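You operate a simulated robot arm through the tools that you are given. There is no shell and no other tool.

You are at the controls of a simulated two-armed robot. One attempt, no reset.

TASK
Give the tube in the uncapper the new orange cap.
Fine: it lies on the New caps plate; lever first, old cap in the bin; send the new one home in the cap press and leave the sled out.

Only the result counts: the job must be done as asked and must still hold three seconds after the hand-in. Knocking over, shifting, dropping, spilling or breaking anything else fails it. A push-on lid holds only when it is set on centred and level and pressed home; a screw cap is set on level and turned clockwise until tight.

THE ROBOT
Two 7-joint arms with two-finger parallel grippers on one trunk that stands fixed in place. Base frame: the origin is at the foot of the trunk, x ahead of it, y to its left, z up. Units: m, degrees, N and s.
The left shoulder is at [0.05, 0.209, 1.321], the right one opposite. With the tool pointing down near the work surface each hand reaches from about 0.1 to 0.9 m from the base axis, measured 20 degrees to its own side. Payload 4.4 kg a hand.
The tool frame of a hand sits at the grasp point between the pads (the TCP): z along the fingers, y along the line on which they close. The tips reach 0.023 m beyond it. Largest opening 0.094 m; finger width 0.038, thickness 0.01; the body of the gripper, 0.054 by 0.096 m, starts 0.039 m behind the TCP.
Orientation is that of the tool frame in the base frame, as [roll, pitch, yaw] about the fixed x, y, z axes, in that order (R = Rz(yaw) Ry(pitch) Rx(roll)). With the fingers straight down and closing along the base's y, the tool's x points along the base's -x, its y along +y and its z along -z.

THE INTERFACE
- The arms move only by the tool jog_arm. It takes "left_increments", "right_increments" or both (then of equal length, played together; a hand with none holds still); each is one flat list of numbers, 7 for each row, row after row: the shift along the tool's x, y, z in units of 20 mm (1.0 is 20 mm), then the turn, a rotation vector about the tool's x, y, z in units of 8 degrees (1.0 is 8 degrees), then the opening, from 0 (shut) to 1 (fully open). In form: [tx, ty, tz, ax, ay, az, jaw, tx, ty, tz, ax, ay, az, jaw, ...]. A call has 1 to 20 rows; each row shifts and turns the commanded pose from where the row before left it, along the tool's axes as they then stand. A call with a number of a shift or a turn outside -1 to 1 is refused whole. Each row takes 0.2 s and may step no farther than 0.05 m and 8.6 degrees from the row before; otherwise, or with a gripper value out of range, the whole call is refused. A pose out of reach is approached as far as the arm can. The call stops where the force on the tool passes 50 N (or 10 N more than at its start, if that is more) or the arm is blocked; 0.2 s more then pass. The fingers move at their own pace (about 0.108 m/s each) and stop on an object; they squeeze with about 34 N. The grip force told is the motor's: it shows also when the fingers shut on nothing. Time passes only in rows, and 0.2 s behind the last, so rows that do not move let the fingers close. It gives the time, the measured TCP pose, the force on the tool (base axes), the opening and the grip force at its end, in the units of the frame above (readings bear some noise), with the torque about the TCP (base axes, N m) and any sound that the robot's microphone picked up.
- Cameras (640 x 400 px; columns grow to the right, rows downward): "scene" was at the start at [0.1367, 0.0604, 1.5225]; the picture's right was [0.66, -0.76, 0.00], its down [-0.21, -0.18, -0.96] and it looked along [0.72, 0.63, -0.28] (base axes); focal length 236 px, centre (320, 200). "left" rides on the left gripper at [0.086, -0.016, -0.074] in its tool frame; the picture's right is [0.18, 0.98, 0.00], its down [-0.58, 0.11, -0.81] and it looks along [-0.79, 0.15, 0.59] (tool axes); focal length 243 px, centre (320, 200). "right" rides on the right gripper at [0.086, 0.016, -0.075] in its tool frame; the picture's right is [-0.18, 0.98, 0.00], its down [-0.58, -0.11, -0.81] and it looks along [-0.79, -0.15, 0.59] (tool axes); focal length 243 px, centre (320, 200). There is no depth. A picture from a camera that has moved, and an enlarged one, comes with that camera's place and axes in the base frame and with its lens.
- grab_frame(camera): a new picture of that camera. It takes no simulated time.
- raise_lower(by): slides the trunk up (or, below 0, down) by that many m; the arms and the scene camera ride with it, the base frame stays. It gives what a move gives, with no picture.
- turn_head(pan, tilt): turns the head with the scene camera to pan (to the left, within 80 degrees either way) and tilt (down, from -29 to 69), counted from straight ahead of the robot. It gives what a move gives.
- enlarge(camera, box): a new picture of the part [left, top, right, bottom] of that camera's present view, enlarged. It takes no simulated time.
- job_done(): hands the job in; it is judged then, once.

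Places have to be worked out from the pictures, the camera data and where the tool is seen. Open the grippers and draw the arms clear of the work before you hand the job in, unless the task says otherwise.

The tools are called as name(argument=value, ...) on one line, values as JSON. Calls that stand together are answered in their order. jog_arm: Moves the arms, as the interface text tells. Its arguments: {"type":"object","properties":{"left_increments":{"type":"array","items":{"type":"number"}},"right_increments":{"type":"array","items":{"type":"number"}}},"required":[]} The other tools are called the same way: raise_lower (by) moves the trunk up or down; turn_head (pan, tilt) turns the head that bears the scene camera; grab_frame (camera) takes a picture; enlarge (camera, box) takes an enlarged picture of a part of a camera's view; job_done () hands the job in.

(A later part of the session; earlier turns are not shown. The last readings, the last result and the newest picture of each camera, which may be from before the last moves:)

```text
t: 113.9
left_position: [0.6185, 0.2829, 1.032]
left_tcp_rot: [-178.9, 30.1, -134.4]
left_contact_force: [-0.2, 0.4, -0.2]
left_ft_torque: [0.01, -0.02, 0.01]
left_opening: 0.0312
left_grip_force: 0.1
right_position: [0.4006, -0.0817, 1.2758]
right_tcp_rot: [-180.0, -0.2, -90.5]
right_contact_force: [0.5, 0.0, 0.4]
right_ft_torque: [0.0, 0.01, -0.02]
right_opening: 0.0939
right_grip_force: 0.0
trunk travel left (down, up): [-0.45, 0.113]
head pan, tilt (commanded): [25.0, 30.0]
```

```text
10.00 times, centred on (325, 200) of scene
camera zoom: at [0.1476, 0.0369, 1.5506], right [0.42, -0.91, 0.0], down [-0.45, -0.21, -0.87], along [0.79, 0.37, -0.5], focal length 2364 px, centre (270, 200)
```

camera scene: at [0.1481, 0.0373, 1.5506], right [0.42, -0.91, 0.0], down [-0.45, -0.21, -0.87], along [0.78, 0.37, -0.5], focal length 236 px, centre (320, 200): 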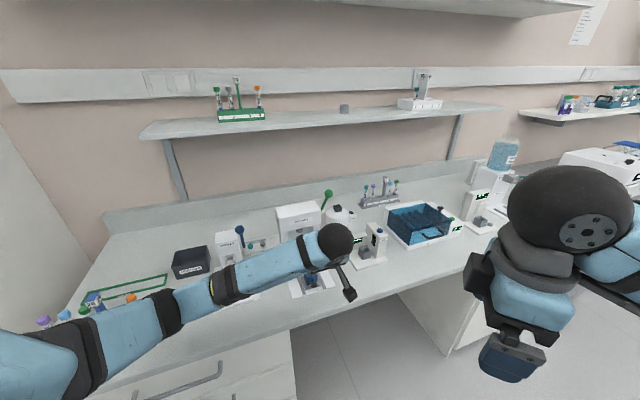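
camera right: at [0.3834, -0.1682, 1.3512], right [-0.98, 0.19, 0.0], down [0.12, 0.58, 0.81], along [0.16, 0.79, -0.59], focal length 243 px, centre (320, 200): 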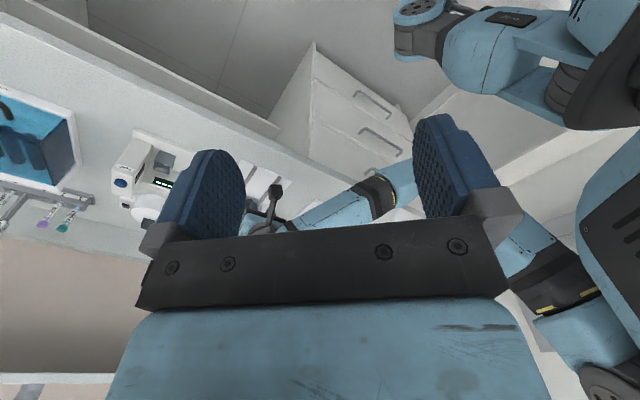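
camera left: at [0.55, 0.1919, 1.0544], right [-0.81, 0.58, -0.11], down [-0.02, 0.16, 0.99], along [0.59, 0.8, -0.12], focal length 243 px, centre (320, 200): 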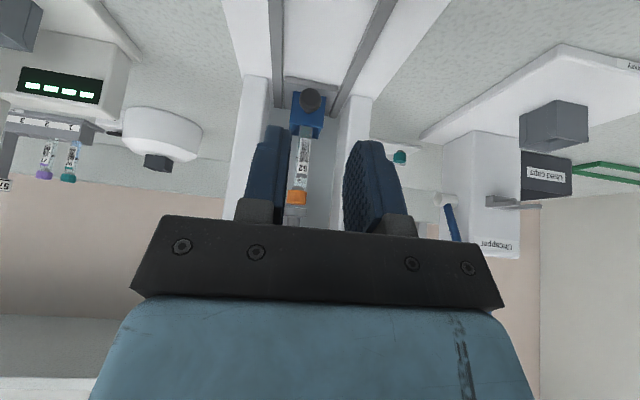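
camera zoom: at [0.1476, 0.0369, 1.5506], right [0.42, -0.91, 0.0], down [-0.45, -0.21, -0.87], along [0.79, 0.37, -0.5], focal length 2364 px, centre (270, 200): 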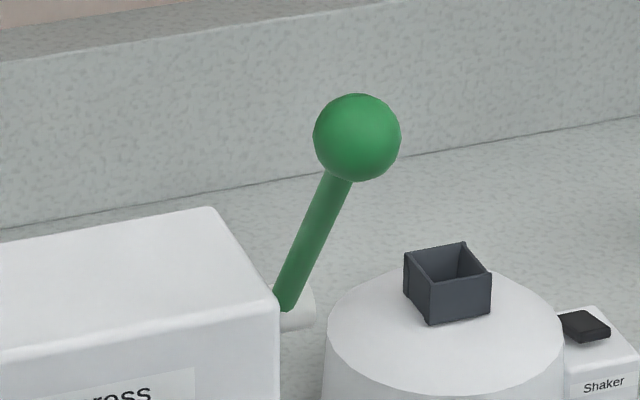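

The lever geometry is now clear: ball at (v 0.716, u 0.3185, z 1.206), pivot near (v 0.776, z 1.109), radius about 0.114. I raise the left hand and line it up in front of the ball.

jog_arm(left_increments=[-0.52, -0.34, -0.9, 0, 0, 0, 0.7, -0.52, -0.34, -0.9, 0, 0, 0, 0.7, -0.52, -0.34, -0.9, 0, 0, 0, 0.7, -0.52, -0.34, -0.9, 0, 0, 0, 0.7, -0.52, -0.34, -0.9, 0, 0, 0, 0.7, -0.52, -0.34, -0.9, 0, 0, 0, 0.7, -0.52, -0.34, -0.9, 0, 0, 0, 0.7, -0.52, -0.34, -0.9, 0, 0, 0, 0.7, -0.52, -0.34, -0.9, 0, 0, 0, 0.7, -0.52, -0.34, -0.9, 0, 0, 0, 0.7, -0.52, -0.34, -0.9, 0, 0, 0, 0.7, -0.52, -0.34, -0.9, 0, 0, 0, 0.7])

grab_frame(camera="left")

grab_frame(camera="scene")

```text
t: 116.5
left_position: [0.6768, 0.2291, 1.2822]
left_tcp_rot: [-179.0, 30.0, -134.5]
left_contact_force: [0.4, -0.2, 0.4]
left_ft_torque: [-0.01, -0.01, 0.01]
left_opening: 0.0658
left_grip_force: 0.0
right_position: [0.4012, -0.0821, 1.2765]
right_tcp_rot: [180.0, -0.1, -90.6]
right_contact_force: [0.0, 0.0, -0.2]
right_ft_torque: [0.01, 0.0, -0.03]
right_opening: 0.0941
right_grip_force: 0.0
trunk travel left (down, up): [-0.45, 0.113]
head pan, tilt (commanded): [25.0, 30.0]
```

```text
taken
camera left: at [0.6068, 0.1376, 1.3045], right [-0.81, 0.58, -0.11], down [-0.02, 0.16, 0.99], along [0.59, 0.8, -0.12], focal length 243 px, centre (320, 200)
```

left: 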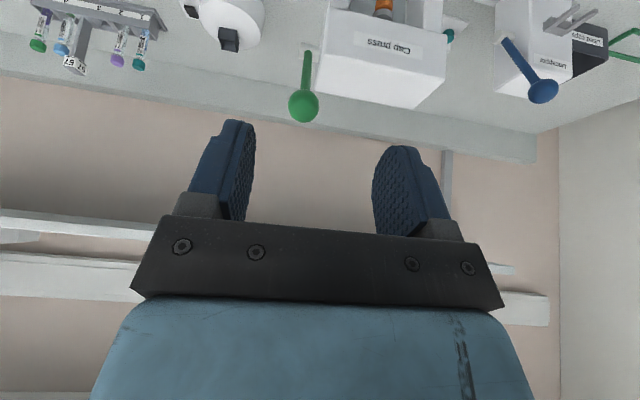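

```text
taken
camera scene: at [0.148, 0.037, 1.5505], right [0.42, -0.91, 0.0], down [-0.45, -0.21, -0.87], along [0.78, 0.37, -0.5], focal length 236 px, centre (320, 200)
```

scene: 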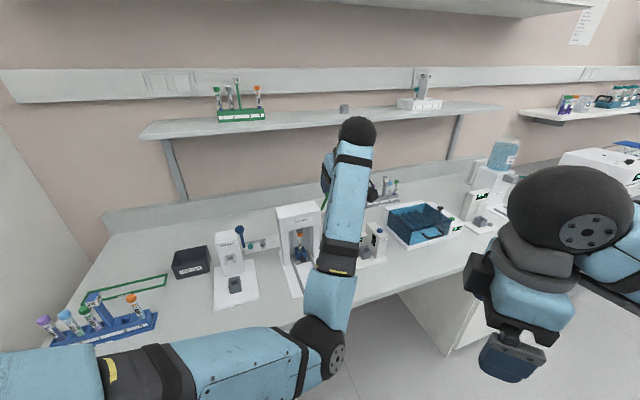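

The ball is about 9 mm to one side of the tool axis. I line up with it and advance most of the way.

jog_arm(left_increments=[-0.7375, -0.21, 0, 0, 0, 0, 0.6, -0.7375, -0.215, 0, 0, 0, 0, 0.6, 0, 0, 1, 0, 0, 0, 0.6, 0, 0, 1, 0, 0, 0, 0.6, 0, 0, 1, 0, 0, 0, 0.6])

grab_frame(camera="left")

```text
t: 117.7
left_position: [0.7213, 0.2632, 1.2449]
left_tcp_rot: [-178.7, 30.1, -134.5]
left_contact_force: [-0.2, 0.7, -0.4]
left_ft_torque: [-0.02, 0.0, -0.01]
left_opening: 0.0565
left_grip_force: 0.0
right_position: [0.4027, -0.0813, 1.2765]
right_tcp_rot: [180.0, 0.0, -90.6]
right_contact_force: [-0.5, -0.6, -0.2]
right_ft_torque: [0.0, 0.02, -0.01]
right_opening: 0.0937
right_grip_force: 0.2
trunk travel left (down, up): [-0.45, 0.113]
head pan, tilt (commanded): [25.0, 30.0]
```

```text
taken
camera left: at [0.653, 0.171, 1.2658], right [-0.81, 0.58, -0.11], down [-0.02, 0.16, 0.99], along [0.59, 0.8, -0.12], focal length 243 px, centre (320, 200)
```

left: 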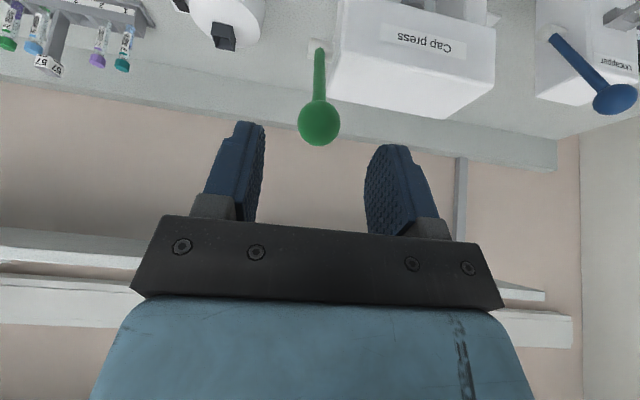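

The ball is dead ahead, about 5 cm. I advance and close on it.

jog_arm(left_increments=[-0.05, -0.01, 0.82, 0, 0, 0, 0.6, -0.05, -0.01, 0.82, 0, 0, 0, 0.6, -0.05, -0.01, 0.82, 0, 0, 0, 0.6, 0, 0, 0, 0, 0, 0, 0.35, 0, 0, 0, 0, 0, 0, 0.2, 0, 0, 0, 0, 0, 0, 0, 0, 0, 0, 0, 0, 0, 0])

grab_frame(camera="left")

```text
t: 119.3
left_position: [0.7397, 0.2816, 1.2031]
left_tcp_rot: [-178.7, 30.0, -134.4]
left_contact_force: [-2.8, 3.7, -1.6]
left_ft_torque: [0.04, -0.01, 0.03]
left_opening: 0.0268
left_grip_force: 44.9
right_position: [0.4024, -0.081, 1.2753]
right_tcp_rot: [179.9, -0.2, -90.7]
right_contact_force: [0.6, -0.7, -0.4]
right_ft_torque: [-0.01, 0.0, 0.02]
right_opening: 0.0939
right_grip_force: 0.1
trunk travel left (down, up): [-0.45, 0.113]
head pan, tilt (commanded): [25.0, 30.0]
```

```text
taken
camera left: at [0.6718, 0.1898, 1.2256], right [-0.81, 0.58, -0.11], down [-0.02, 0.16, 0.99], along [0.59, 0.8, -0.12], focal length 243 px, centre (320, 200)
```

left: 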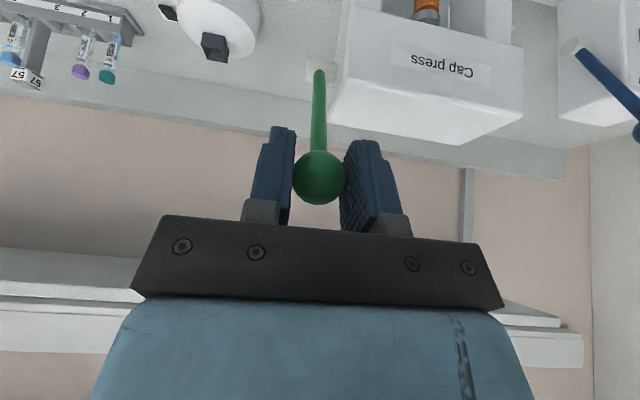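

The green ball is gripped (0.0268). I begin pulling the lever along its arc, checking force every few steps.

jog_arm(left_increments=[0.64, 0, 0.07, 0, 0, 0, 0, 0.63, 0, 0.132, 0, 0, 0, 0, 0.612, 0, 0.2, 0, 0, 0, 0])

grab_frame(camera="left")

```text
t: 120.1
left_position: [0.7226, 0.262, 1.1835]
left_tcp_rot: [-178.7, 30.6, -134.1]
left_contact_force: [11.0, 0.0, 7.7]
left_ft_torque: [0.95, -1.02, 0.02]
left_opening: 0.0272
left_grip_force: 45.0
right_position: [0.4017, -0.0826, 1.2765]
right_tcp_rot: [179.9, -0.1, -90.6]
right_contact_force: [0.1, 0.6, 0.0]
right_ft_torque: [-0.04, -0.02, -0.01]
right_opening: 0.0941
right_grip_force: 0.0
trunk travel left (down, up): [-0.45, 0.113]
head pan, tilt (commanded): [25.0, 30.0]
```

```text
taken
camera left: at [0.654, 0.1714, 1.2035], right [-0.81, 0.58, -0.11], down [-0.03, 0.15, 0.99], along [0.59, 0.8, -0.11], focal length 243 px, centre (320, 200)
```

left: 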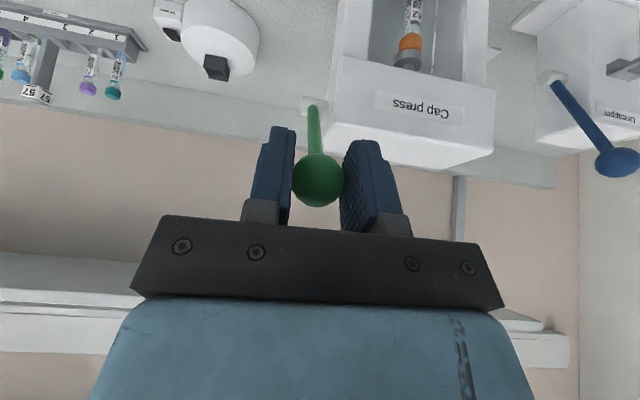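

Resistance is about 13 N and the lever is moving. I continue three more steps, easing slightly to the right.

jog_arm(left_increments=[0.589, -0.03, 0.26, 0, 0, 0, 0, 0.557, -0.02, 0.325, 0, 0, 0, 0, 0.518, 0, 0.377, 0, 0, 0, 0])

enlarge(camera="left", box=[280, 0, 500, 160])

```text
t: 121.0
left_position: [0.7248, 0.2637, 1.1841]
left_tcp_rot: [-177.7, 33.8, -132.8]
left_contact_force: [21.2, -48.8, 10.4]
left_ft_torque: [-0.77, 0.35, -0.85]
left_opening: 0.0276
left_grip_force: 44.7
right_position: [0.4019, -0.0875, 1.276]
right_tcp_rot: [179.8, 0.2, -90.7]
right_contact_force: [0.2, 1.2, 1.1]
right_ft_torque: [-0.02, 0.01, 0.03]
right_opening: 0.0939
right_grip_force: 0.0
trunk travel left (down, up): [-0.45, 0.113]
head pan, tilt (commanded): [25.0, 30.0]
stopped in row 3 (left hand): the force on the tool passed its limit at 51 N (the readings are from after the stop); the commanded pose is now the measured one
```

```text
2.50 times, centred on (390, 80) of left
camera zoom: at [0.6551, 0.1708, 1.1974], right [-0.81, 0.57, -0.13], down [-0.08, 0.12, 0.99], along [0.58, 0.81, -0.06], focal length 606 px, centre (145, 500)
```

zoom: 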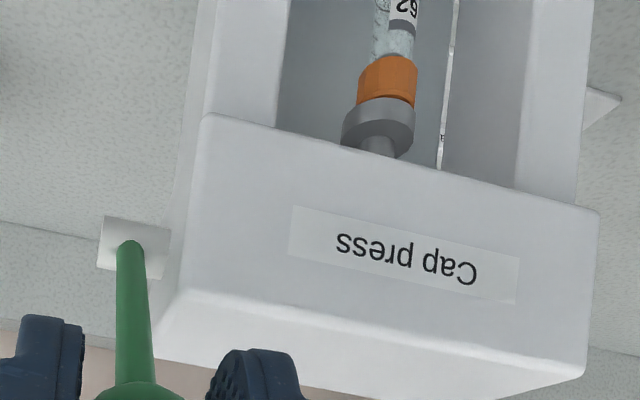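

The move stopped with a large sideways force (49 N in +u) and the hand twisted, so something other than the lever is in the way. I look before moving on.

grab_frame(camera="scene")

grab_frame(camera="left")

grab_frame(camera="right")

```text
taken
camera scene: at [0.1502, 0.0303, 1.5506], right [0.42, -0.91, -0.01], down [-0.45, -0.21, -0.87], along [0.78, 0.37, -0.5], focal length 236 px, centre (320, 200)
```

scene: 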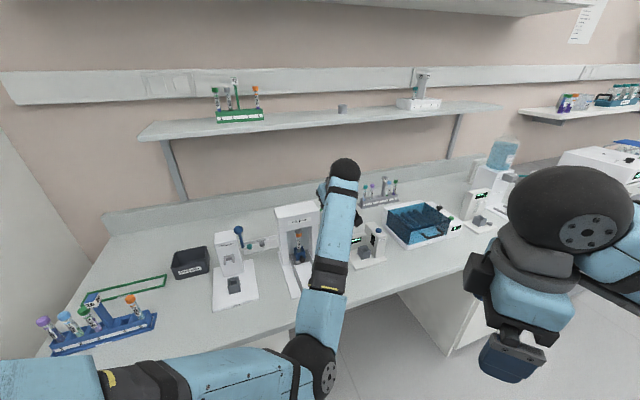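

```text
taken
camera left: at [0.6551, 0.1708, 1.1974], right [-0.81, 0.57, -0.13], down [-0.08, 0.12, 0.99], along [0.58, 0.81, -0.06], focal length 243 px, centre (320, 200)
```

left: 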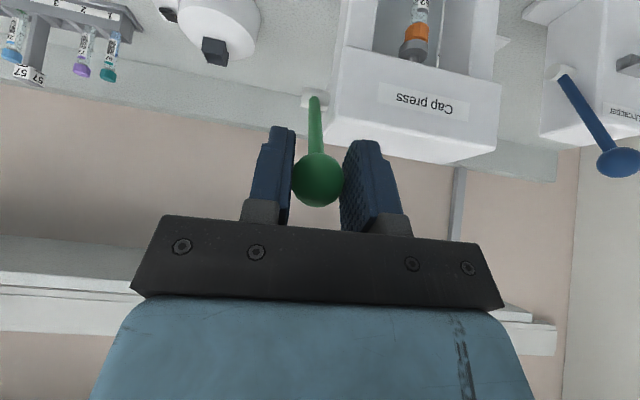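

```text
taken
camera right: at [0.3854, -0.1736, 1.3496], right [-0.98, 0.19, 0.0], down [0.12, 0.58, 0.81], along [0.15, 0.79, -0.59], focal length 243 px, centre (320, 200)
```

right: 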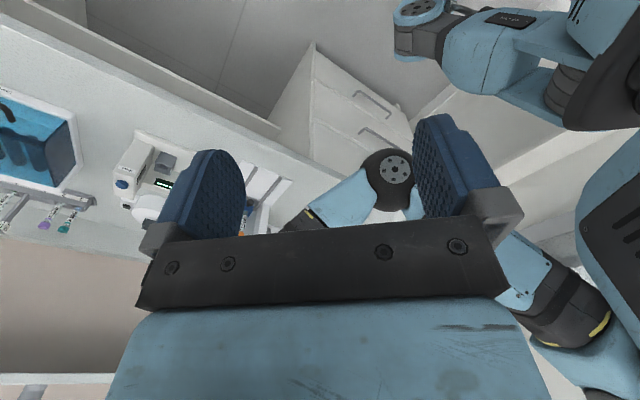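

The force is sideways and the wrist is twisting: the elbow has dropped low and the wrist seems to be at its limit with the 30° tilt. I first let things settle and read the force.

jog_arm(left_increments=[0, 0, 0, 0, 0, 0, 0])

```text
t: 121.4
left_position: [0.723, 0.2644, 1.1826]
left_tcp_rot: [-177.7, 33.9, -132.6]
left_contact_force: [29.0, -48.1, 15.2]
left_ft_torque: [0.15, -0.41, -0.69]
left_opening: 0.0273
left_grip_force: 45.1
right_position: [0.4026, -0.0901, 1.274]
right_tcp_rot: [179.9, 0.3, -90.6]
right_contact_force: [-0.3, 0.4, 1.1]
right_ft_torque: [-0.01, -0.01, 0.01]
right_opening: 0.0939
right_grip_force: 0.1
trunk travel left (down, up): [-0.45, 0.113]
head pan, tilt (commanded): [25.0, 30.0]
```

The sideways load persists. I test by easing the hand 4 mm in +u to see whether it drops.

jog_arm(left_increments=[0, -0.2, 0, 0, 0, 0, 0, 0, 0, 0, 0, 0, 0, 0])

enlarge(camera="right", box=[230, 100, 560, 330])

```text
t: 122.0
left_position: [0.7234, 0.2631, 1.1818]
left_tcp_rot: [-178.1, 34.0, -132.7]
left_contact_force: [19.3, -41.1, 22.0]
left_ft_torque: [0.56, -0.73, -0.47]
left_opening: 0.0272
left_grip_force: 45.3
right_position: [0.4003, -0.0892, 1.2745]
right_tcp_rot: [179.9, 0.4, -90.6]
right_contact_force: [0.3, -0.2, -0.9]
right_ft_torque: [-0.01, 0.03, 0.01]
right_opening: 0.094
right_grip_force: 0.1
trunk travel left (down, up): [-0.45, 0.113]
head pan, tilt (commanded): [25.0, 30.0]
```

```text
1.74 times, centred on (395, 215) of right
camera zoom: at [0.3838, -0.1752, 1.3501], right [-0.98, 0.19, 0.0], down [0.12, 0.58, 0.81], along [0.16, 0.79, -0.59], focal length 422 px, centre (190, 174)
```

zoom: 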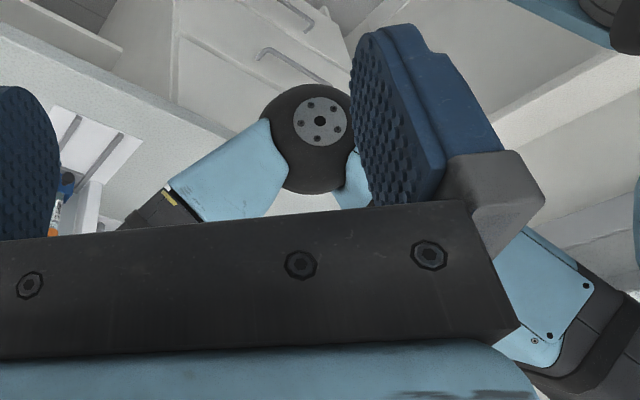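

The load fell somewhat. I ease further to unload the ball before releasing it.

jog_arm(left_increments=[-0.2, -0.3, 0, 0, 0, 0, 0, 0, 0, 0, 0, 0, 0, 0])

```text
t: 122.6
left_position: [0.7248, 0.2664, 1.184]
left_tcp_rot: [-177.8, 33.5, -132.2]
left_contact_force: [-19.9, -18.5, 15.1]
left_ft_torque: [-0.58, 0.6, 0.01]
left_opening: 0.0272
left_grip_force: 44.8
right_position: [0.3965, -0.0863, 1.2783]
right_tcp_rot: [-179.8, 0.2, -90.6]
right_contact_force: [-0.1, 1.2, -0.1]
right_ft_torque: [0.02, -0.01, 0.01]
right_opening: 0.0937
right_grip_force: 0.1
trunk travel left (down, up): [-0.45, 0.113]
head pan, tilt (commanded): [25.0, 30.0]
```

The sideways load is gone. I now try swinging the hand toward a flatter tilt about the ball (which relieves the wrist), reading the force.

jog_arm(left_increments=[0.2, 0, 0, 0, -0.5, 0, 0, 0, 0, 0, 0, -0.5, 0, 0, 0, 0, 0, 0, 0, 0, 0])

grab_frame(camera="scene")

```text
t: 123.4
left_position: [0.7302, 0.2709, 1.1868]
left_tcp_rot: [-176.9, 42.0, -131.1]
left_contact_force: [2.8, -3.2, -3.9]
left_ft_torque: [-0.57, 0.11, 0.16]
left_opening: 0.0269
left_grip_force: 45.1
right_position: [0.4022, -0.0822, 1.2753]
right_tcp_rot: [179.9, -0.1, -90.6]
right_contact_force: [-0.1, 0.5, 0.8]
right_ft_torque: [0.0, 0.02, 0.01]
right_opening: 0.094
right_grip_force: 0.0
trunk travel left (down, up): [-0.45, 0.113]
head pan, tilt (commanded): [25.0, 30.0]
```

```text
taken
camera scene: at [0.1493, 0.0371, 1.5503], right [0.42, -0.91, 0.0], down [-0.45, -0.21, -0.87], along [0.78, 0.37, -0.5], focal length 236 px, centre (320, 200)
```

scene: 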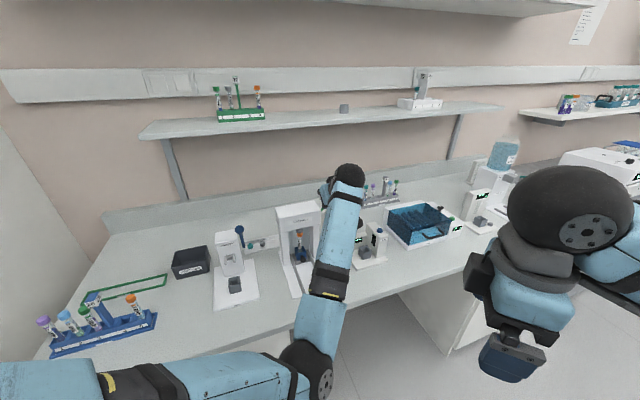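

That worked: the force is nearly nil at 42° tilt. I continue the arc while rotating the hand with the lever, two steps at a time.

jog_arm(left_increments=[0.617, 0.03, 0.043, 0, -0.625, 0, 0, 0.625, 0.026, 0.056, 0, -0.625, 0, 0])

enlarge(camera="left", box=[280, 0, 500, 200])

```text
t: 124.0
left_position: [0.7302, 0.271, 1.1889]
left_tcp_rot: [-175.7, 54.4, -128.9]
left_contact_force: [39.5, -21.6, 1.4]
left_ft_torque: [0.85, -0.98, 0.0]
left_opening: 0.0272
left_grip_force: 44.6
right_position: [0.408, -0.0851, 1.2738]
right_tcp_rot: [179.7, 0.2, -90.6]
right_contact_force: [-0.2, 0.1, -0.2]
right_ft_torque: [-0.01, 0.01, 0.01]
right_opening: 0.0941
right_grip_force: 0.0
trunk travel left (down, up): [-0.45, 0.113]
head pan, tilt (commanded): [25.0, 30.0]
```

```text
2.00 times, centred on (390, 100) of left
camera zoom: at [0.6687, 0.1773, 1.1623], right [-0.79, 0.58, -0.19], down [-0.33, -0.13, 0.94], along [0.52, 0.8, 0.29], focal length 485 px, centre (180, 400)
```

zoom: 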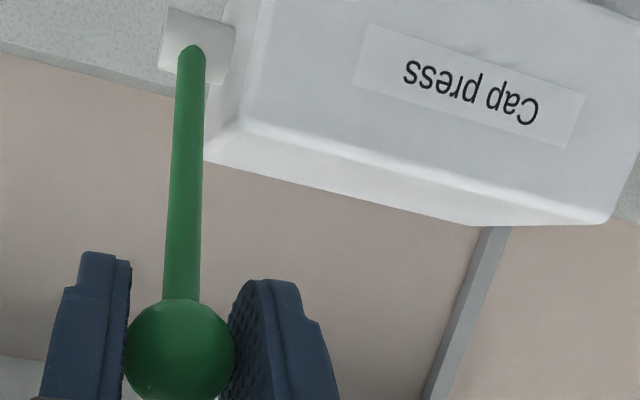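

The lever does not follow and the load is sideways again, so this arm posture (elbow low) is poor for pulling. I unload, release the ball, and withdraw to re-posture the arm.

jog_arm(left_increments=[-0.3, -0.3, 0, 0, 0, 0, 0, 0, 0, 0, 0, 0, 0, 0])

```text
t: 124.6
left_position: [0.7288, 0.2681, 1.183]
left_tcp_rot: [-177.8, 54.1, -130.6]
left_contact_force: [18.8, -34.6, 20.4]
left_ft_torque: [0.66, -0.8, -0.22]
left_opening: 0.0273
left_grip_force: 45.3
right_position: [0.4019, -0.0885, 1.2761]
right_tcp_rot: [179.8, 0.1, -90.6]
right_contact_force: [0.2, -0.2, -0.2]
right_ft_torque: [-0.01, 0.02, 0.0]
right_opening: 0.094
right_grip_force: 0.1
trunk travel left (down, up): [-0.45, 0.113]
head pan, tilt (commanded): [25.0, 30.0]
```

I release the ball now (the lever will spring back) and withdraw along the tool axis.

jog_arm(left_increments=[0, 0, 0, 0, 0, 0, 0.5, 0, 0, 0, 0, 0, 0, 0.8, 0, 0, -0.5, 0, 0, 0, 0.8, 0, 0, -1, 0, 0, 0, 0.8, 0, 0, -1, 0, 0, 0, 0.8, 0, 0, -1, 0, 0, 0, 0.8, 0, 0, -1, 0, 0, 0, 0.8])

grab_frame(camera="scene")

enlarge(camera="scene", box=[270, 180, 350, 290])

```text
t: 126.4
left_position: [0.6817, 0.2558, 1.2426]
left_tcp_rot: [-179.1, 56.1, -128.9]
left_contact_force: [0.5, -0.3, -0.3]
left_ft_torque: [0.01, 0.0, 0.0]
left_opening: 0.0754
left_grip_force: 0.0
right_position: [0.4011, -0.0812, 1.2761]
right_tcp_rot: [179.9, -0.1, -90.6]
right_contact_force: [0.0, 0.0, 0.5]
right_ft_torque: [0.0, 0.03, -0.02]
right_opening: 0.0941
right_grip_force: 0.1
trunk travel left (down, up): [-0.45, 0.113]
head pan, tilt (commanded): [25.0, 30.0]
stopped in row 7 (left hand): the arm was blocked; the commanded pose is now the measured one
```

```text
taken
camera scene: at [0.1481, 0.0381, 1.5505], right [0.42, -0.91, 0.0], down [-0.45, -0.21, -0.87], along [0.78, 0.37, -0.5], focal length 236 px, centre (320, 200)
```

scene: 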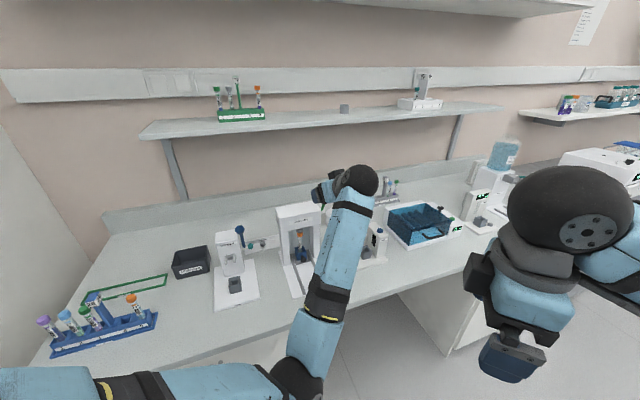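

```text
3.64 times, centred on (310, 235) of scene
camera zoom: at [0.1481, 0.0381, 1.5505], right [0.42, -0.91, 0.0], down [-0.45, -0.21, -0.87], along [0.78, 0.37, -0.5], focal length 860 px, centre (356, 73)
```

zoom: 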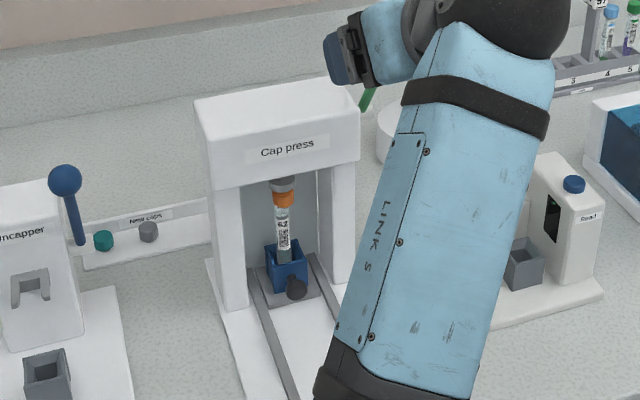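

"Arm blocked" with no tool force: it is a joint limit in this posture, which explains the odd side loads. The press, sled and cap are undisturbed. I un-tilt the hand and retreat up and left to recover a better elbow position.

jog_arm(left_increments=[0, 0, 0, 0, 0.9, 0, 0.8, 0, 0, 0, 0, 0.9, 0, 0.8, 0, 0, 0, 0, 0.9, 0, 0.8, 0, 0, 0, 0, 0.9, 0, 0.8, 0, 0, 0, 0, 0.9, 0, 0.8])

grab_frame(camera="scene")

```text
t: 127.6
left_position: [0.6821, 0.2677, 1.2399]
left_tcp_rot: [179.7, 21.0, -128.9]
left_contact_force: [-0.6, -0.8, 0.7]
left_ft_torque: [-0.01, 0.02, -0.03]
left_opening: 0.0754
left_grip_force: 0.1
right_position: [0.4021, -0.0828, 1.2761]
right_tcp_rot: [179.9, -0.2, -90.6]
right_contact_force: [0.4, 0.3, -0.1]
right_ft_torque: [0.03, 0.02, -0.01]
right_opening: 0.0938
right_grip_force: 0.1
trunk travel left (down, up): [-0.45, 0.113]
head pan, tilt (commanded): [25.0, 30.0]
```

```text
taken
camera scene: at [0.1484, 0.0373, 1.5505], right [0.42, -0.91, 0.0], down [-0.45, -0.21, -0.87], along [0.78, 0.37, -0.5], focal length 236 px, centre (320, 200)
```

scene: 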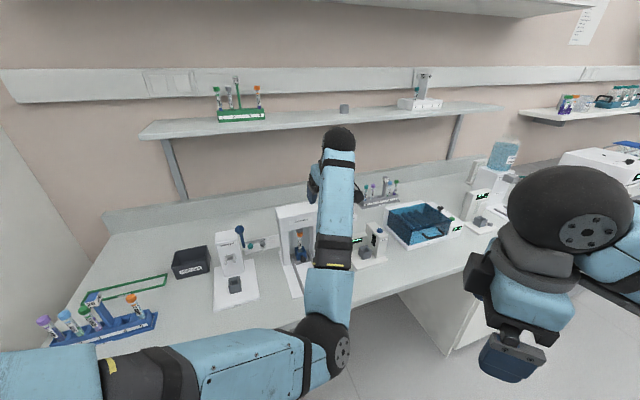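

I go on: flatten the tilt to zero, turn the yaw back toward 180 while rising.

jog_arm(left_increments=[0, 0, -1, 0, 0.875, 0, 0.8, 0, 0, -1, 0, 0.875, 0, 0.8, 0, 0, -1, 0, 0.875, 0, 0.8, 0, 0, -0.7, 0, 0, 0.91, 0.8, 0, 0, -0.7, 0, 0, 0.91, 0.8, 0, 0, -0.7, 0, 0, 0.91, 0.8, 0, 0, -0.7, 0, 0, 0.91, 0.8, 0, 0, -0.7, 0, 0, 0.91, 0.8, 0, 0, -0.7, 0, 0, 0.91, 0.8, 0, 0, -0.7, 0, 0, 0.91, 0.8])

grab_frame(camera="scene")

```text
t: 129.8
left_position: [0.7707, 0.2909, 1.3483]
left_tcp_rot: [-178.8, -0.1, 179.0]
left_contact_force: [0.5, -0.1, 0.0]
left_ft_torque: [-0.03, 0.02, 0.0]
left_opening: 0.0752
left_grip_force: 0.1
left hand out of reach, approached as far as the arm can: row 1, 2, 3, 4, 6, 8
right_position: [0.4009, -0.0827, 1.2767]
right_tcp_rot: [179.9, -0.1, -90.6]
right_contact_force: [-0.4, -0.5, 0.2]
right_ft_torque: [-0.01, 0.03, -0.01]
right_opening: 0.0938
right_grip_force: 0.1
trunk travel left (down, up): [-0.45, 0.113]
head pan, tilt (commanded): [25.0, 30.0]
```

```text
taken
camera scene: at [0.1477, 0.0373, 1.5506], right [0.42, -0.91, 0.0], down [-0.45, -0.21, -0.87], along [0.79, 0.37, -0.5], focal length 236 px, centre (320, 200)
```

scene: 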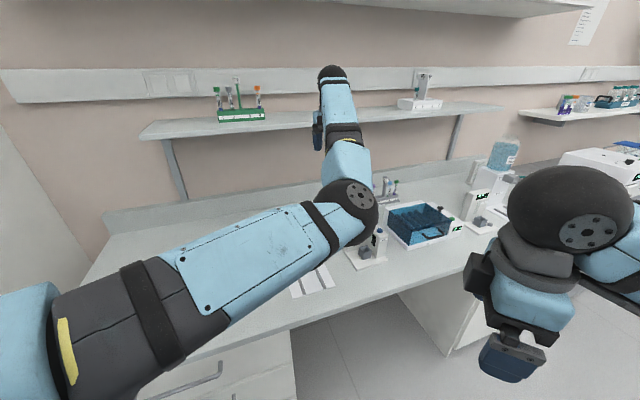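

The elbow has swung inward. I take the hand back to a neutral area up and left, near the start pose, so the elbow can return to the outside, and check.

jog_arm(left_increments=[0.965, 0.6, -0.35, 0, 0, 0, 0.8, 0.965, 0.6, -0.35, 0, 0, 0, 0.8, 0.965, 0.6, -0.35, 0, 0, 0, 0.8, 0.965, 0.6, -0.35, 0, 0, 0, 0.8, 0.965, 0.6, -0.35, 0, 0, 0, 0.8, 0.965, 0.6, -0.35, 0, 0, 0, 0.8, 0.965, 0.6, -0.35, 0, 0, 0, 0.8, 0.965, 0.6, -0.35, 0, 0, 0, 0.8, 0.965, 0.6, -0.35, 0, 0, 0, 0.8, 0.965, 0.6, -0.35, 0, 0, 0, 0.8, 0.965, 0.6, -0.35, 0, 0, 0, 0.8, 0.965, 0.6, -0.35, 0, 0, 0, 0.8, 0.965, 0.6, -0.35, 0, 0, 0, 0.8, 0.965, 0.6, -0.35, 0, 0, 0, 0.8])

grab_frame(camera="scene")

```text
t: 132.8
left_position: [0.5436, 0.4956, 1.442]
left_tcp_rot: [-178.7, -0.2, 179.0]
left_contact_force: [0.1, -0.2, -0.3]
left_ft_torque: [0.0, 0.0, 0.0]
left_opening: 0.0753
left_grip_force: 0.0
left hand out of reach, approached as far as the arm can: row 1, 2, 3, 4, 5, 6, 7
right_position: [0.4003, -0.0807, 1.2764]
right_tcp_rot: [179.9, -0.1, -90.6]
right_contact_force: [0.3, 0.8, 0.6]
right_ft_torque: [-0.03, 0.0, -0.04]
right_opening: 0.0941
right_grip_force: 0.0
trunk travel left (down, up): [-0.45, 0.113]
head pan, tilt (commanded): [25.0, 30.0]
```

```text
taken
camera scene: at [0.1475, 0.0378, 1.5506], right [0.42, -0.91, 0.0], down [-0.45, -0.21, -0.87], along [0.79, 0.37, -0.5], focal length 236 px, centre (320, 200)
```

scene: 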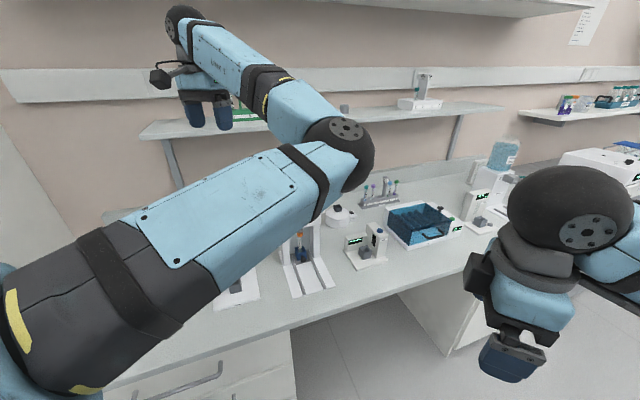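

The elbow is on the inside now. Turning the hand the other way (toward yaw +100) should swing the elbow back outward; I try that here in free space.

jog_arm(left_increments=[0, 0, 0, 0, 0, 0.9375, 0.8, 0, 0, 0, 0, 0, 0.9375, 0.8, 0, 0, 0, 0, 0, 0.9375, 0.8, 0, 0, 0, 0, 0, 0.9375, 0.8, 0, 0, 0, 0, 0, 0.9375, 0.8, 0, 0, 0, 0, 0, 0.9375, 0.8, 0, 0, 0, 0, 0, 0.9375, 0.8, 0, 0, 0, 0, 0, 0.9375, 0.8, 0, 0, 0, 0, 0, 0.9375, 0.8, 0, 0, 0, 0, 0, 0.9375, 0.8])

grab_frame(camera="scene")

```text
t: 135.0
left_position: [0.5451, 0.4952, 1.4431]
left_tcp_rot: [-179.4, 1.1, 103.9]
left_contact_force: [-0.3, 0.1, -0.3]
left_ft_torque: [0.01, 0.01, -0.03]
left_opening: 0.0754
left_grip_force: 0.1
right_position: [0.4012, -0.083, 1.2751]
right_tcp_rot: [179.9, -0.1, -90.6]
right_contact_force: [-0.7, -0.3, -0.5]
right_ft_torque: [0.02, -0.04, 0.03]
right_opening: 0.094
right_grip_force: 0.0
trunk travel left (down, up): [-0.45, 0.113]
head pan, tilt (commanded): [25.0, 30.0]
```

```text
taken
camera scene: at [0.1482, 0.0374, 1.5505], right [0.42, -0.91, 0.0], down [-0.45, -0.21, -0.87], along [0.78, 0.37, -0.5], focal length 236 px, centre (320, 200)
```

scene: 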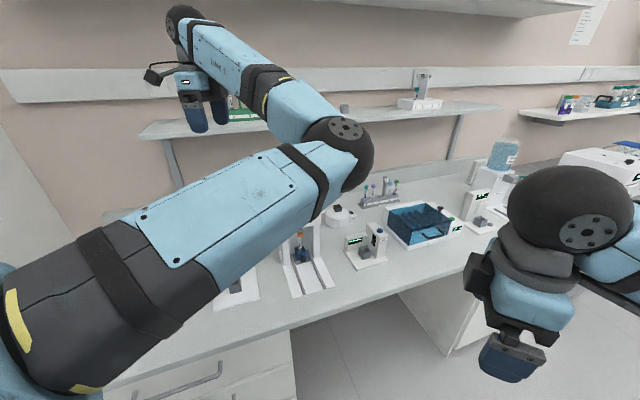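

That turn was taken by the last wrist joint alone, so there is plenty of yaw range with this elbow. I clear the right arm out of the way and turn the left hand on to yaw 45, which still closes across the lever plane.

jog_arm(left_increments=[0, 0, 0, 0, 0, 0.92, 0.8, 0, 0, 0, 0, 0, 0.92, 0.8, 0, 0, 0, 0, 0, 0.92, 0.8, 0, 0, 0, 0, 0, 0.92, 0.8, 0, 0, 0, 0, 0, 0.92, 0.8, 0, 0, 0, 0, 0, 0.92, 0.8, 0, 0, 0, 0, 0, 0.92, 0.8, 0, 0, 0, 0, 0, 0.92, 0.8, 0, 0, 0, 0, 0, 0, 0.8, 0, 0, 0, 0, 0, 0, 0.8], right_increments=[1, 0, -0.5, 0, 0, 0, 1, 1, 0, -0.5, 0, 0, 0, 1, 1, 0, -0.5, 0, 0, 0, 1, 1, 0, -0.5, 0, 0, 0, 1, 1, 0, -0.5, 0, 0, 0, 1, 1, 0, -0.5, 0, 0, 0, 1, 1, 0, -0.5, 0, 0, 0, 1, 1, 0, -0.5, 0, 0, 0, 1, 1, 0, -0.5, 0, 0, 0, 1, 1, 0, -0.5, 0, 0, 0, 1])

grab_frame(camera="scene")

```text
t: 137.2
left_position: [0.5457, 0.4964, 1.4434]
left_tcp_rot: [179.3, 1.0, 45.0]
left_contact_force: [-0.6, 0.0, 0.6]
left_ft_torque: [-0.02, 0.01, 0.01]
left_opening: 0.0753
left_grip_force: 0.1
right_position: [0.4017, -0.0831, 1.2762]
right_tcp_rot: [179.8, -0.1, -90.5]
right_contact_force: [0.5, -0.8, -0.3]
right_ft_torque: [-0.03, 0.01, 0.0]
right_opening: 0.0941
right_grip_force: 0.0
right hand out of reach, approached as far as the arm can: row 1, 2, 3, 4, 5, 6, 7, 8, 9, 10
trunk travel left (down, up): [-0.45, 0.113]
head pan, tilt (commanded): [25.0, 30.0]
```

```text
taken
camera scene: at [0.1479, 0.0374, 1.5506], right [0.42, -0.91, 0.0], down [-0.45, -0.21, -0.87], along [0.79, 0.37, -0.5], focal length 236 px, centre (320, 200)
```

scene: 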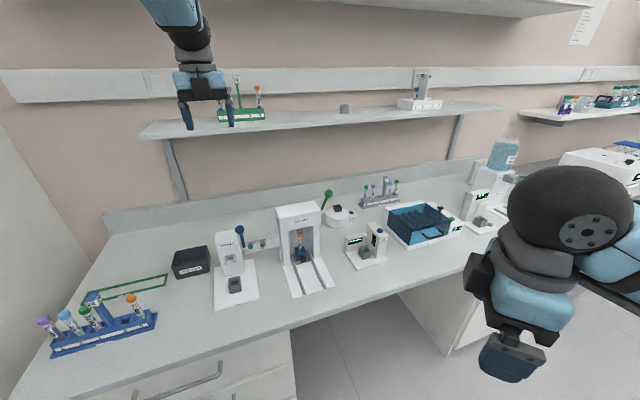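

The arm has re-solved to an elbow-up posture at yaw 45 – good. I carry the hand across to above the green ball, and meanwhile turn the right hand back off its joint limit.

jog_arm(left_increments=[-0.049, 0.963, 0.41, 0, 0, 0, 0.6, -0.049, 0.963, 0.41, 0, 0, 0, 0.6, -0.049, 0.963, 0.41, 0, 0, 0, 0.6, -0.049, 0.963, 0.41, 0, 0, 0, 0.6, -0.049, 0.963, 0.41, 0, 0, 0, 0.6, -0.049, 0.963, 0.41, 0, 0, 0, 0.6, -0.049, 0.963, 0.41, 0, 0, 0, 0.6, -0.049, 0.963, 0.41, 0, 0, 0, 0.6, -0.049, 0.963, 0.41, 0, 0, 0, 0.6, -0.049, 0.963, 0.41, 0, 0, 0, 0.6, -0.049, 0.963, 0.41, 0, 0, 0, 0.6, -0.049, 0.963, 0.41, 0, 0, 0, 0.6, -0.049, 0.963, 0.41, 0, 0, 0, 0.6, -0.049, 0.963, 0.41, 0, 0, 0, 0.6, -0.049, 0.963, 0.41, 0, 0, 0, 0.6], right_increments=[0, 0, 0, 0, 0, 0.9375, 1, 0, 0, 0, 0, 0, 0.9375, 1, 0, 0, 0, 0, 0, 0.9375, 1, 0, 0, 0, 0, 0, 0.9375, 1, 0, 0, 0, 0, 0, 0.9375, 1, 0, 0, 0, 0, 0, 0.9375, 1, 0, 0, 0, 0, 0, 0.9375, 1, 0, 0, 0, 0, 0, 0.9375, 1, 0, 0, 0, 0, 0, 0.9375, 1, 0, 0, 0, 0, 0, 0.9375, 1, 0, 0, 0, 0, 0, 0.9375, 1, 0, 0, 0, 0, 0, 0.9375, 1, 0, 0, 0, 0, 0, 0, 1, 0, 0, 0, 0, 0, 0, 1, 0, 0, 0, 0, 0, 0, 1])

grab_frame(camera="scene")

grab_frame(camera="left")

```text
t: 140.4
left_position: [0.7398, 0.2823, 1.3224]
left_tcp_rot: [179.2, 1.2, 45.5]
left_contact_force: [-0.1, 0.2, -0.6]
left_ft_torque: [0.0, 0.01, 0.02]
left_opening: 0.0564
left_grip_force: 0.0
right_position: [0.402, -0.0829, 1.2755]
right_tcp_rot: [-179.9, -0.1, 179.4]
right_contact_force: [0.3, 0.3, -0.2]
right_ft_torque: [-0.01, -0.01, 0.0]
right_opening: 0.0939
right_grip_force: 0.1
trunk travel left (down, up): [-0.45, 0.113]
head pan, tilt (commanded): [25.0, 30.0]
```

```text
taken
camera scene: at [0.1491, 0.0372, 1.5504], right [0.42, -0.91, 0.0], down [-0.45, -0.21, -0.87], along [0.78, 0.37, -0.5], focal length 236 px, centre (320, 200)
```

scene: 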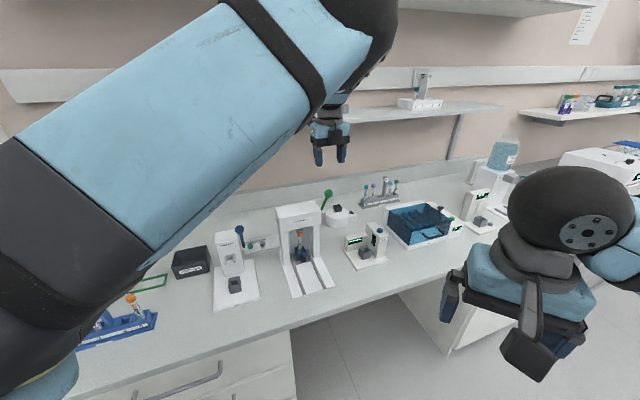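

```text
taken
camera left: at [0.7882, 0.3566, 1.395], right [0.83, -0.56, 0.01], down [-0.33, -0.47, 0.82], along [-0.45, -0.68, -0.57], focal length 243 px, centre (320, 200)
```

left: 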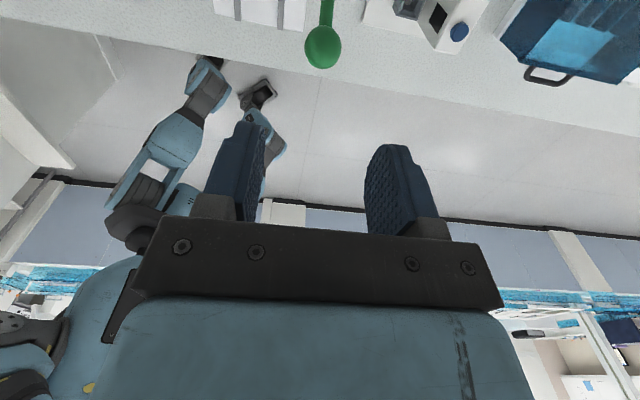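

The hand is above the ball, pointing straight down with the elbow up. I descend toward it and check the alignment.

jog_arm(left_increments=[0.07, -0.01, 0.95, 0, 0, 0, 0.6, 0.07, -0.01, 0.95, 0, 0, 0, 0.6, 0.07, -0.01, 0.95, 0, 0, 0, 0.6, 0.07, -0.01, 0.95, 0, 0, 0, 0.6])

grab_frame(camera="left")

enlarge(camera="scene", box=[280, 130, 370, 240])

```text
t: 141.4
left_position: [0.7426, 0.2805, 1.2476]
left_tcp_rot: [179.4, 1.1, 45.1]
left_contact_force: [0.4, -0.6, -0.1]
left_ft_torque: [0.01, 0.0, -0.01]
left_opening: 0.0564
left_grip_force: 0.1
right_position: [0.4015, -0.0813, 1.2752]
right_tcp_rot: [-179.9, 0.0, 179.3]
right_contact_force: [0.2, -0.1, 1.2]
right_ft_torque: [0.02, -0.03, -0.02]
right_opening: 0.0941
right_grip_force: 0.0
trunk travel left (down, up): [-0.45, 0.113]
head pan, tilt (commanded): [25.0, 30.0]
```

```text
taken
camera left: at [0.7923, 0.3541, 1.3209], right [0.83, -0.56, 0.01], down [-0.33, -0.47, 0.82], along [-0.46, -0.68, -0.58], focal length 243 px, centre (320, 200)
```

left: 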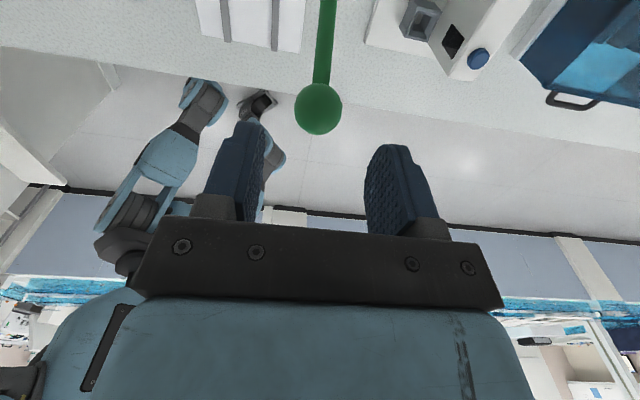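

```text
3.64 times, centred on (325, 185) of scene
camera zoom: at [0.1491, 0.0376, 1.5504], right [0.42, -0.91, 0.0], down [-0.45, -0.21, -0.87], along [0.78, 0.37, -0.5], focal length 860 px, centre (302, 254)
```

zoom: 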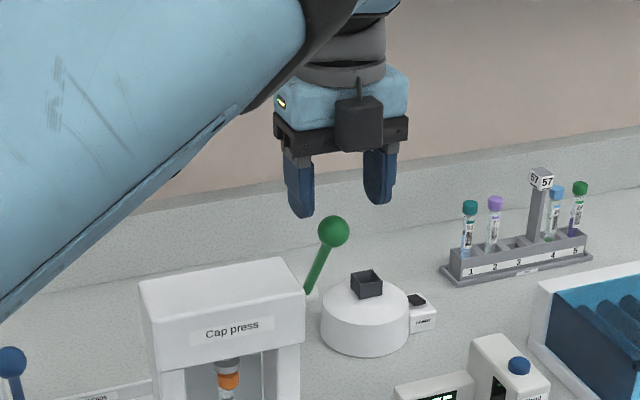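

The ball is about 9 mm toward +x' and 3 mm to the side. I correct, descend and close on it.

jog_arm(left_increments=[0.45, -0.15, 0, 0, 0, 0, 0.6, 0, 0, 0.7, 0, 0, 0, 0.6, 0, 0, 0.7, 0, 0, 0, 0.6, 0, 0, 0.7, 0, 0, 0, 0.6])

grab_frame(camera="left")

```text
t: 142.4
left_position: [0.7487, 0.2893, 1.2066]
left_tcp_rot: [179.3, 1.0, 45.1]
left_contact_force: [0.3, 0.6, 0.0]
left_ft_torque: [0.0, 0.03, -0.02]
left_opening: 0.0563
left_grip_force: 0.1
right_position: [0.4016, -0.0819, 1.2755]
right_tcp_rot: [-179.9, -0.1, 179.4]
right_contact_force: [-0.6, 0.4, 0.6]
right_ft_torque: [-0.01, 0.02, 0.02]
right_opening: 0.094
right_grip_force: 0.0
trunk travel left (down, up): [-0.45, 0.113]
head pan, tilt (commanded): [25.0, 30.0]
```

```text
taken
camera left: at [0.7975, 0.363, 1.2792], right [0.83, -0.56, 0.01], down [-0.33, -0.47, 0.82], along [-0.46, -0.68, -0.58], focal length 243 px, centre (320, 200)
```

left: 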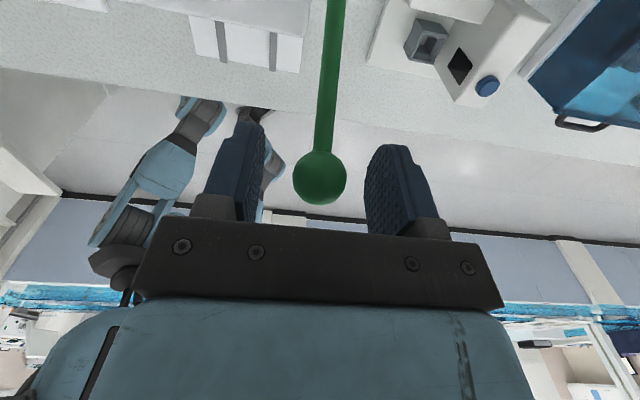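

The ball is centred between the pads. I close on it.

jog_arm(left_increments=[0, 0, 0, 0, 0, 0, 0.4, 0, 0, 0, 0, 0, 0, 0.25, 0, 0, 0, 0, 0, 0, 0, 0, 0, 0, 0, 0, 0, 0])

```text
t: 143.4
left_position: [0.7483, 0.2883, 1.2075]
left_tcp_rot: [179.2, 1.0, 45.1]
left_contact_force: [2.3, -4.0, 1.8]
left_ft_torque: [-0.04, -0.05, -0.01]
left_opening: 0.027
left_grip_force: 45.2
right_position: [0.4022, -0.0831, 1.276]
right_tcp_rot: [-179.9, -0.1, 179.4]
right_contact_force: [0.2, 0.0, 0.7]
right_ft_torque: [0.03, 0.01, 0.01]
right_opening: 0.0938
right_grip_force: 0.0
trunk travel left (down, up): [-0.45, 0.113]
head pan, tilt (commanded): [25.0, 30.0]
```

Gripped again. I pull along the arc (hand fixed pointing down), two steps at a time.

jog_arm(left_increments=[-0.54, 0, 0.365, 0, 0, 0, 0, -0.48, 0, 0.4, 0, 0, 0, 0])

jog_arm(left_increments=[-0.44, 0, 0.455, 0, 0, 0, 0])

enlarge(camera="scene", box=[270, 180, 350, 290])

```text
t: 144.0
left_position: [0.7333, 0.2739, 1.1914]
left_tcp_rot: [179.2, 1.0, 45.2]
left_contact_force: [9.5, 2.8, 5.6]
left_ft_torque: [0.92, -0.99, 0.0]
left_opening: 0.0273
left_grip_force: 44.9
right_position: [0.402, -0.0829, 1.2753]
right_tcp_rot: [-179.9, -0.2, 179.4]
right_contact_force: [0.2, -0.1, -0.4]
right_ft_torque: [0.0, -0.01, -0.01]
right_opening: 0.094
right_grip_force: 0.0
trunk travel left (down, up): [-0.45, 0.113]
head pan, tilt (commanded): [25.0, 30.0]
```

```text
t: 144.4
left_position: [0.7274, 0.2679, 1.1803]
left_tcp_rot: [179.3, 1.1, 45.0]
left_contact_force: [11.6, 0.9, 5.1]
left_ft_torque: [0.95, -0.9, 0.08]
left_opening: 0.0271
left_grip_force: 45.1
right_position: [0.4037, -0.0829, 1.2772]
right_tcp_rot: [-179.9, -0.1, 179.4]
right_contact_force: [0.0, -0.8, 0.4]
right_ft_torque: [-0.02, 0.04, -0.02]
right_opening: 0.0936
right_grip_force: 0.0
trunk travel left (down, up): [-0.45, 0.113]
head pan, tilt (commanded): [25.0, 30.0]
```

```text
3.64 times, centred on (310, 235) of scene
camera zoom: at [0.1492, 0.0372, 1.5504], right [0.42, -0.91, 0.0], down [-0.45, -0.21, -0.87], along [0.78, 0.37, -0.5], focal length 860 px, centre (356, 73)
```

zoom: 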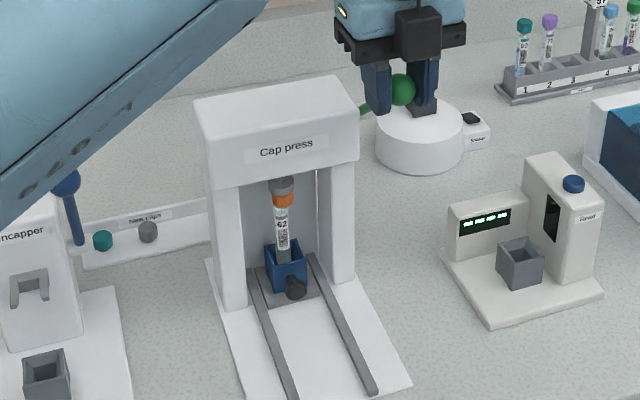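

Moving well now, about 13 N and the wrist steady. I continue.

jog_arm(left_increments=[-0.385, 0.05, 0.495, 0, 0, 0, 0, -0.335, 0, 0.53, 0, 0, 0, 0])

jog_arm(left_increments=[-0.275, 0, 0.565, 0, 0, 0, 0])

enlarge(camera="scene", box=[270, 180, 350, 290])

```text
t: 145.0
left_position: [0.7208, 0.2604, 1.1651]
left_tcp_rot: [179.2, 1.1, 45.0]
left_contact_force: [-11.0, -13.4, 19.1]
left_ft_torque: [0.5, -0.46, -0.03]
left_opening: 0.0272
left_grip_force: 45.1
left hand out of reach, approached as far as the arm can: row 1, 2
right_position: [0.3985, -0.084, 1.2774]
right_tcp_rot: [-180.0, 0.1, 179.4]
right_contact_force: [0.0, 0.4, 0.1]
right_ft_torque: [0.0, 0.01, 0.0]
right_opening: 0.0941
right_grip_force: 0.1
trunk travel left (down, up): [-0.45, 0.113]
head pan, tilt (commanded): [25.0, 30.0]
```

```text
t: 145.4
left_position: [0.7188, 0.2587, 1.1533]
left_tcp_rot: [179.4, 1.0, 45.0]
left_contact_force: [-15.8, -23.9, 19.9]
left_ft_torque: [0.28, -0.11, -0.08]
left_opening: 0.0269
left_grip_force: 45.3
left hand out of reach, approached as far as the arm can: row 1
right_position: [0.3966, -0.0867, 1.2782]
right_tcp_rot: [180.0, 0.2, 179.4]
right_contact_force: [0.5, 0.1, 1.3]
right_ft_torque: [0.01, 0.02, 0.01]
right_opening: 0.0941
right_grip_force: 0.0
trunk travel left (down, up): [-0.45, 0.113]
head pan, tilt (commanded): [25.0, 30.0]
```

```text
3.64 times, centred on (310, 235) of scene
camera zoom: at [0.1425, 0.0318, 1.5515], right [0.42, -0.91, 0.0], down [-0.45, -0.21, -0.87], along [0.79, 0.37, -0.49], focal length 860 px, centre (356, 73)
```

zoom: 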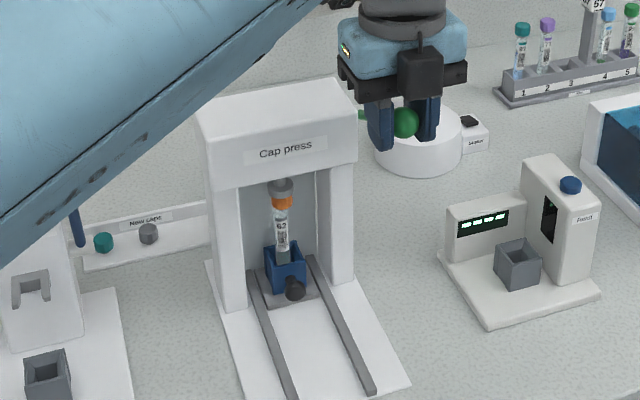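

The lever is now about two thirds down (φ≈25°), plunger on the cap. The hand is at its reach limit toward the robot, so I tilt the fingers a few degrees toward the robot about the ball, which frees the wrist.

jog_arm(left_increments=[0, 0, 0, 0, -0.5, 0, 0, 0, 0, 0, 0, -0.5, 0, 0, 0, 0, 0, 0, 0, 0, 0])

```text
t: 146.2
left_position: [0.7222, 0.2617, 1.153]
left_tcp_rot: [179.3, 8.6, 45.0]
left_contact_force: [0.4, -18.7, 18.5]
left_ft_torque: [0.67, -0.7, 0.01]
left_opening: 0.027
left_grip_force: 45.4
right_position: [0.3992, -0.0864, 1.2758]
right_tcp_rot: [179.9, 0.1, 179.4]
right_contact_force: [0.7, -0.8, 0.2]
right_ft_torque: [0.0, 0.0, -0.01]
right_opening: 0.0941
right_grip_force: 0.0
trunk travel left (down, up): [-0.45, 0.113]
head pan, tilt (commanded): [25.0, 30.0]
```

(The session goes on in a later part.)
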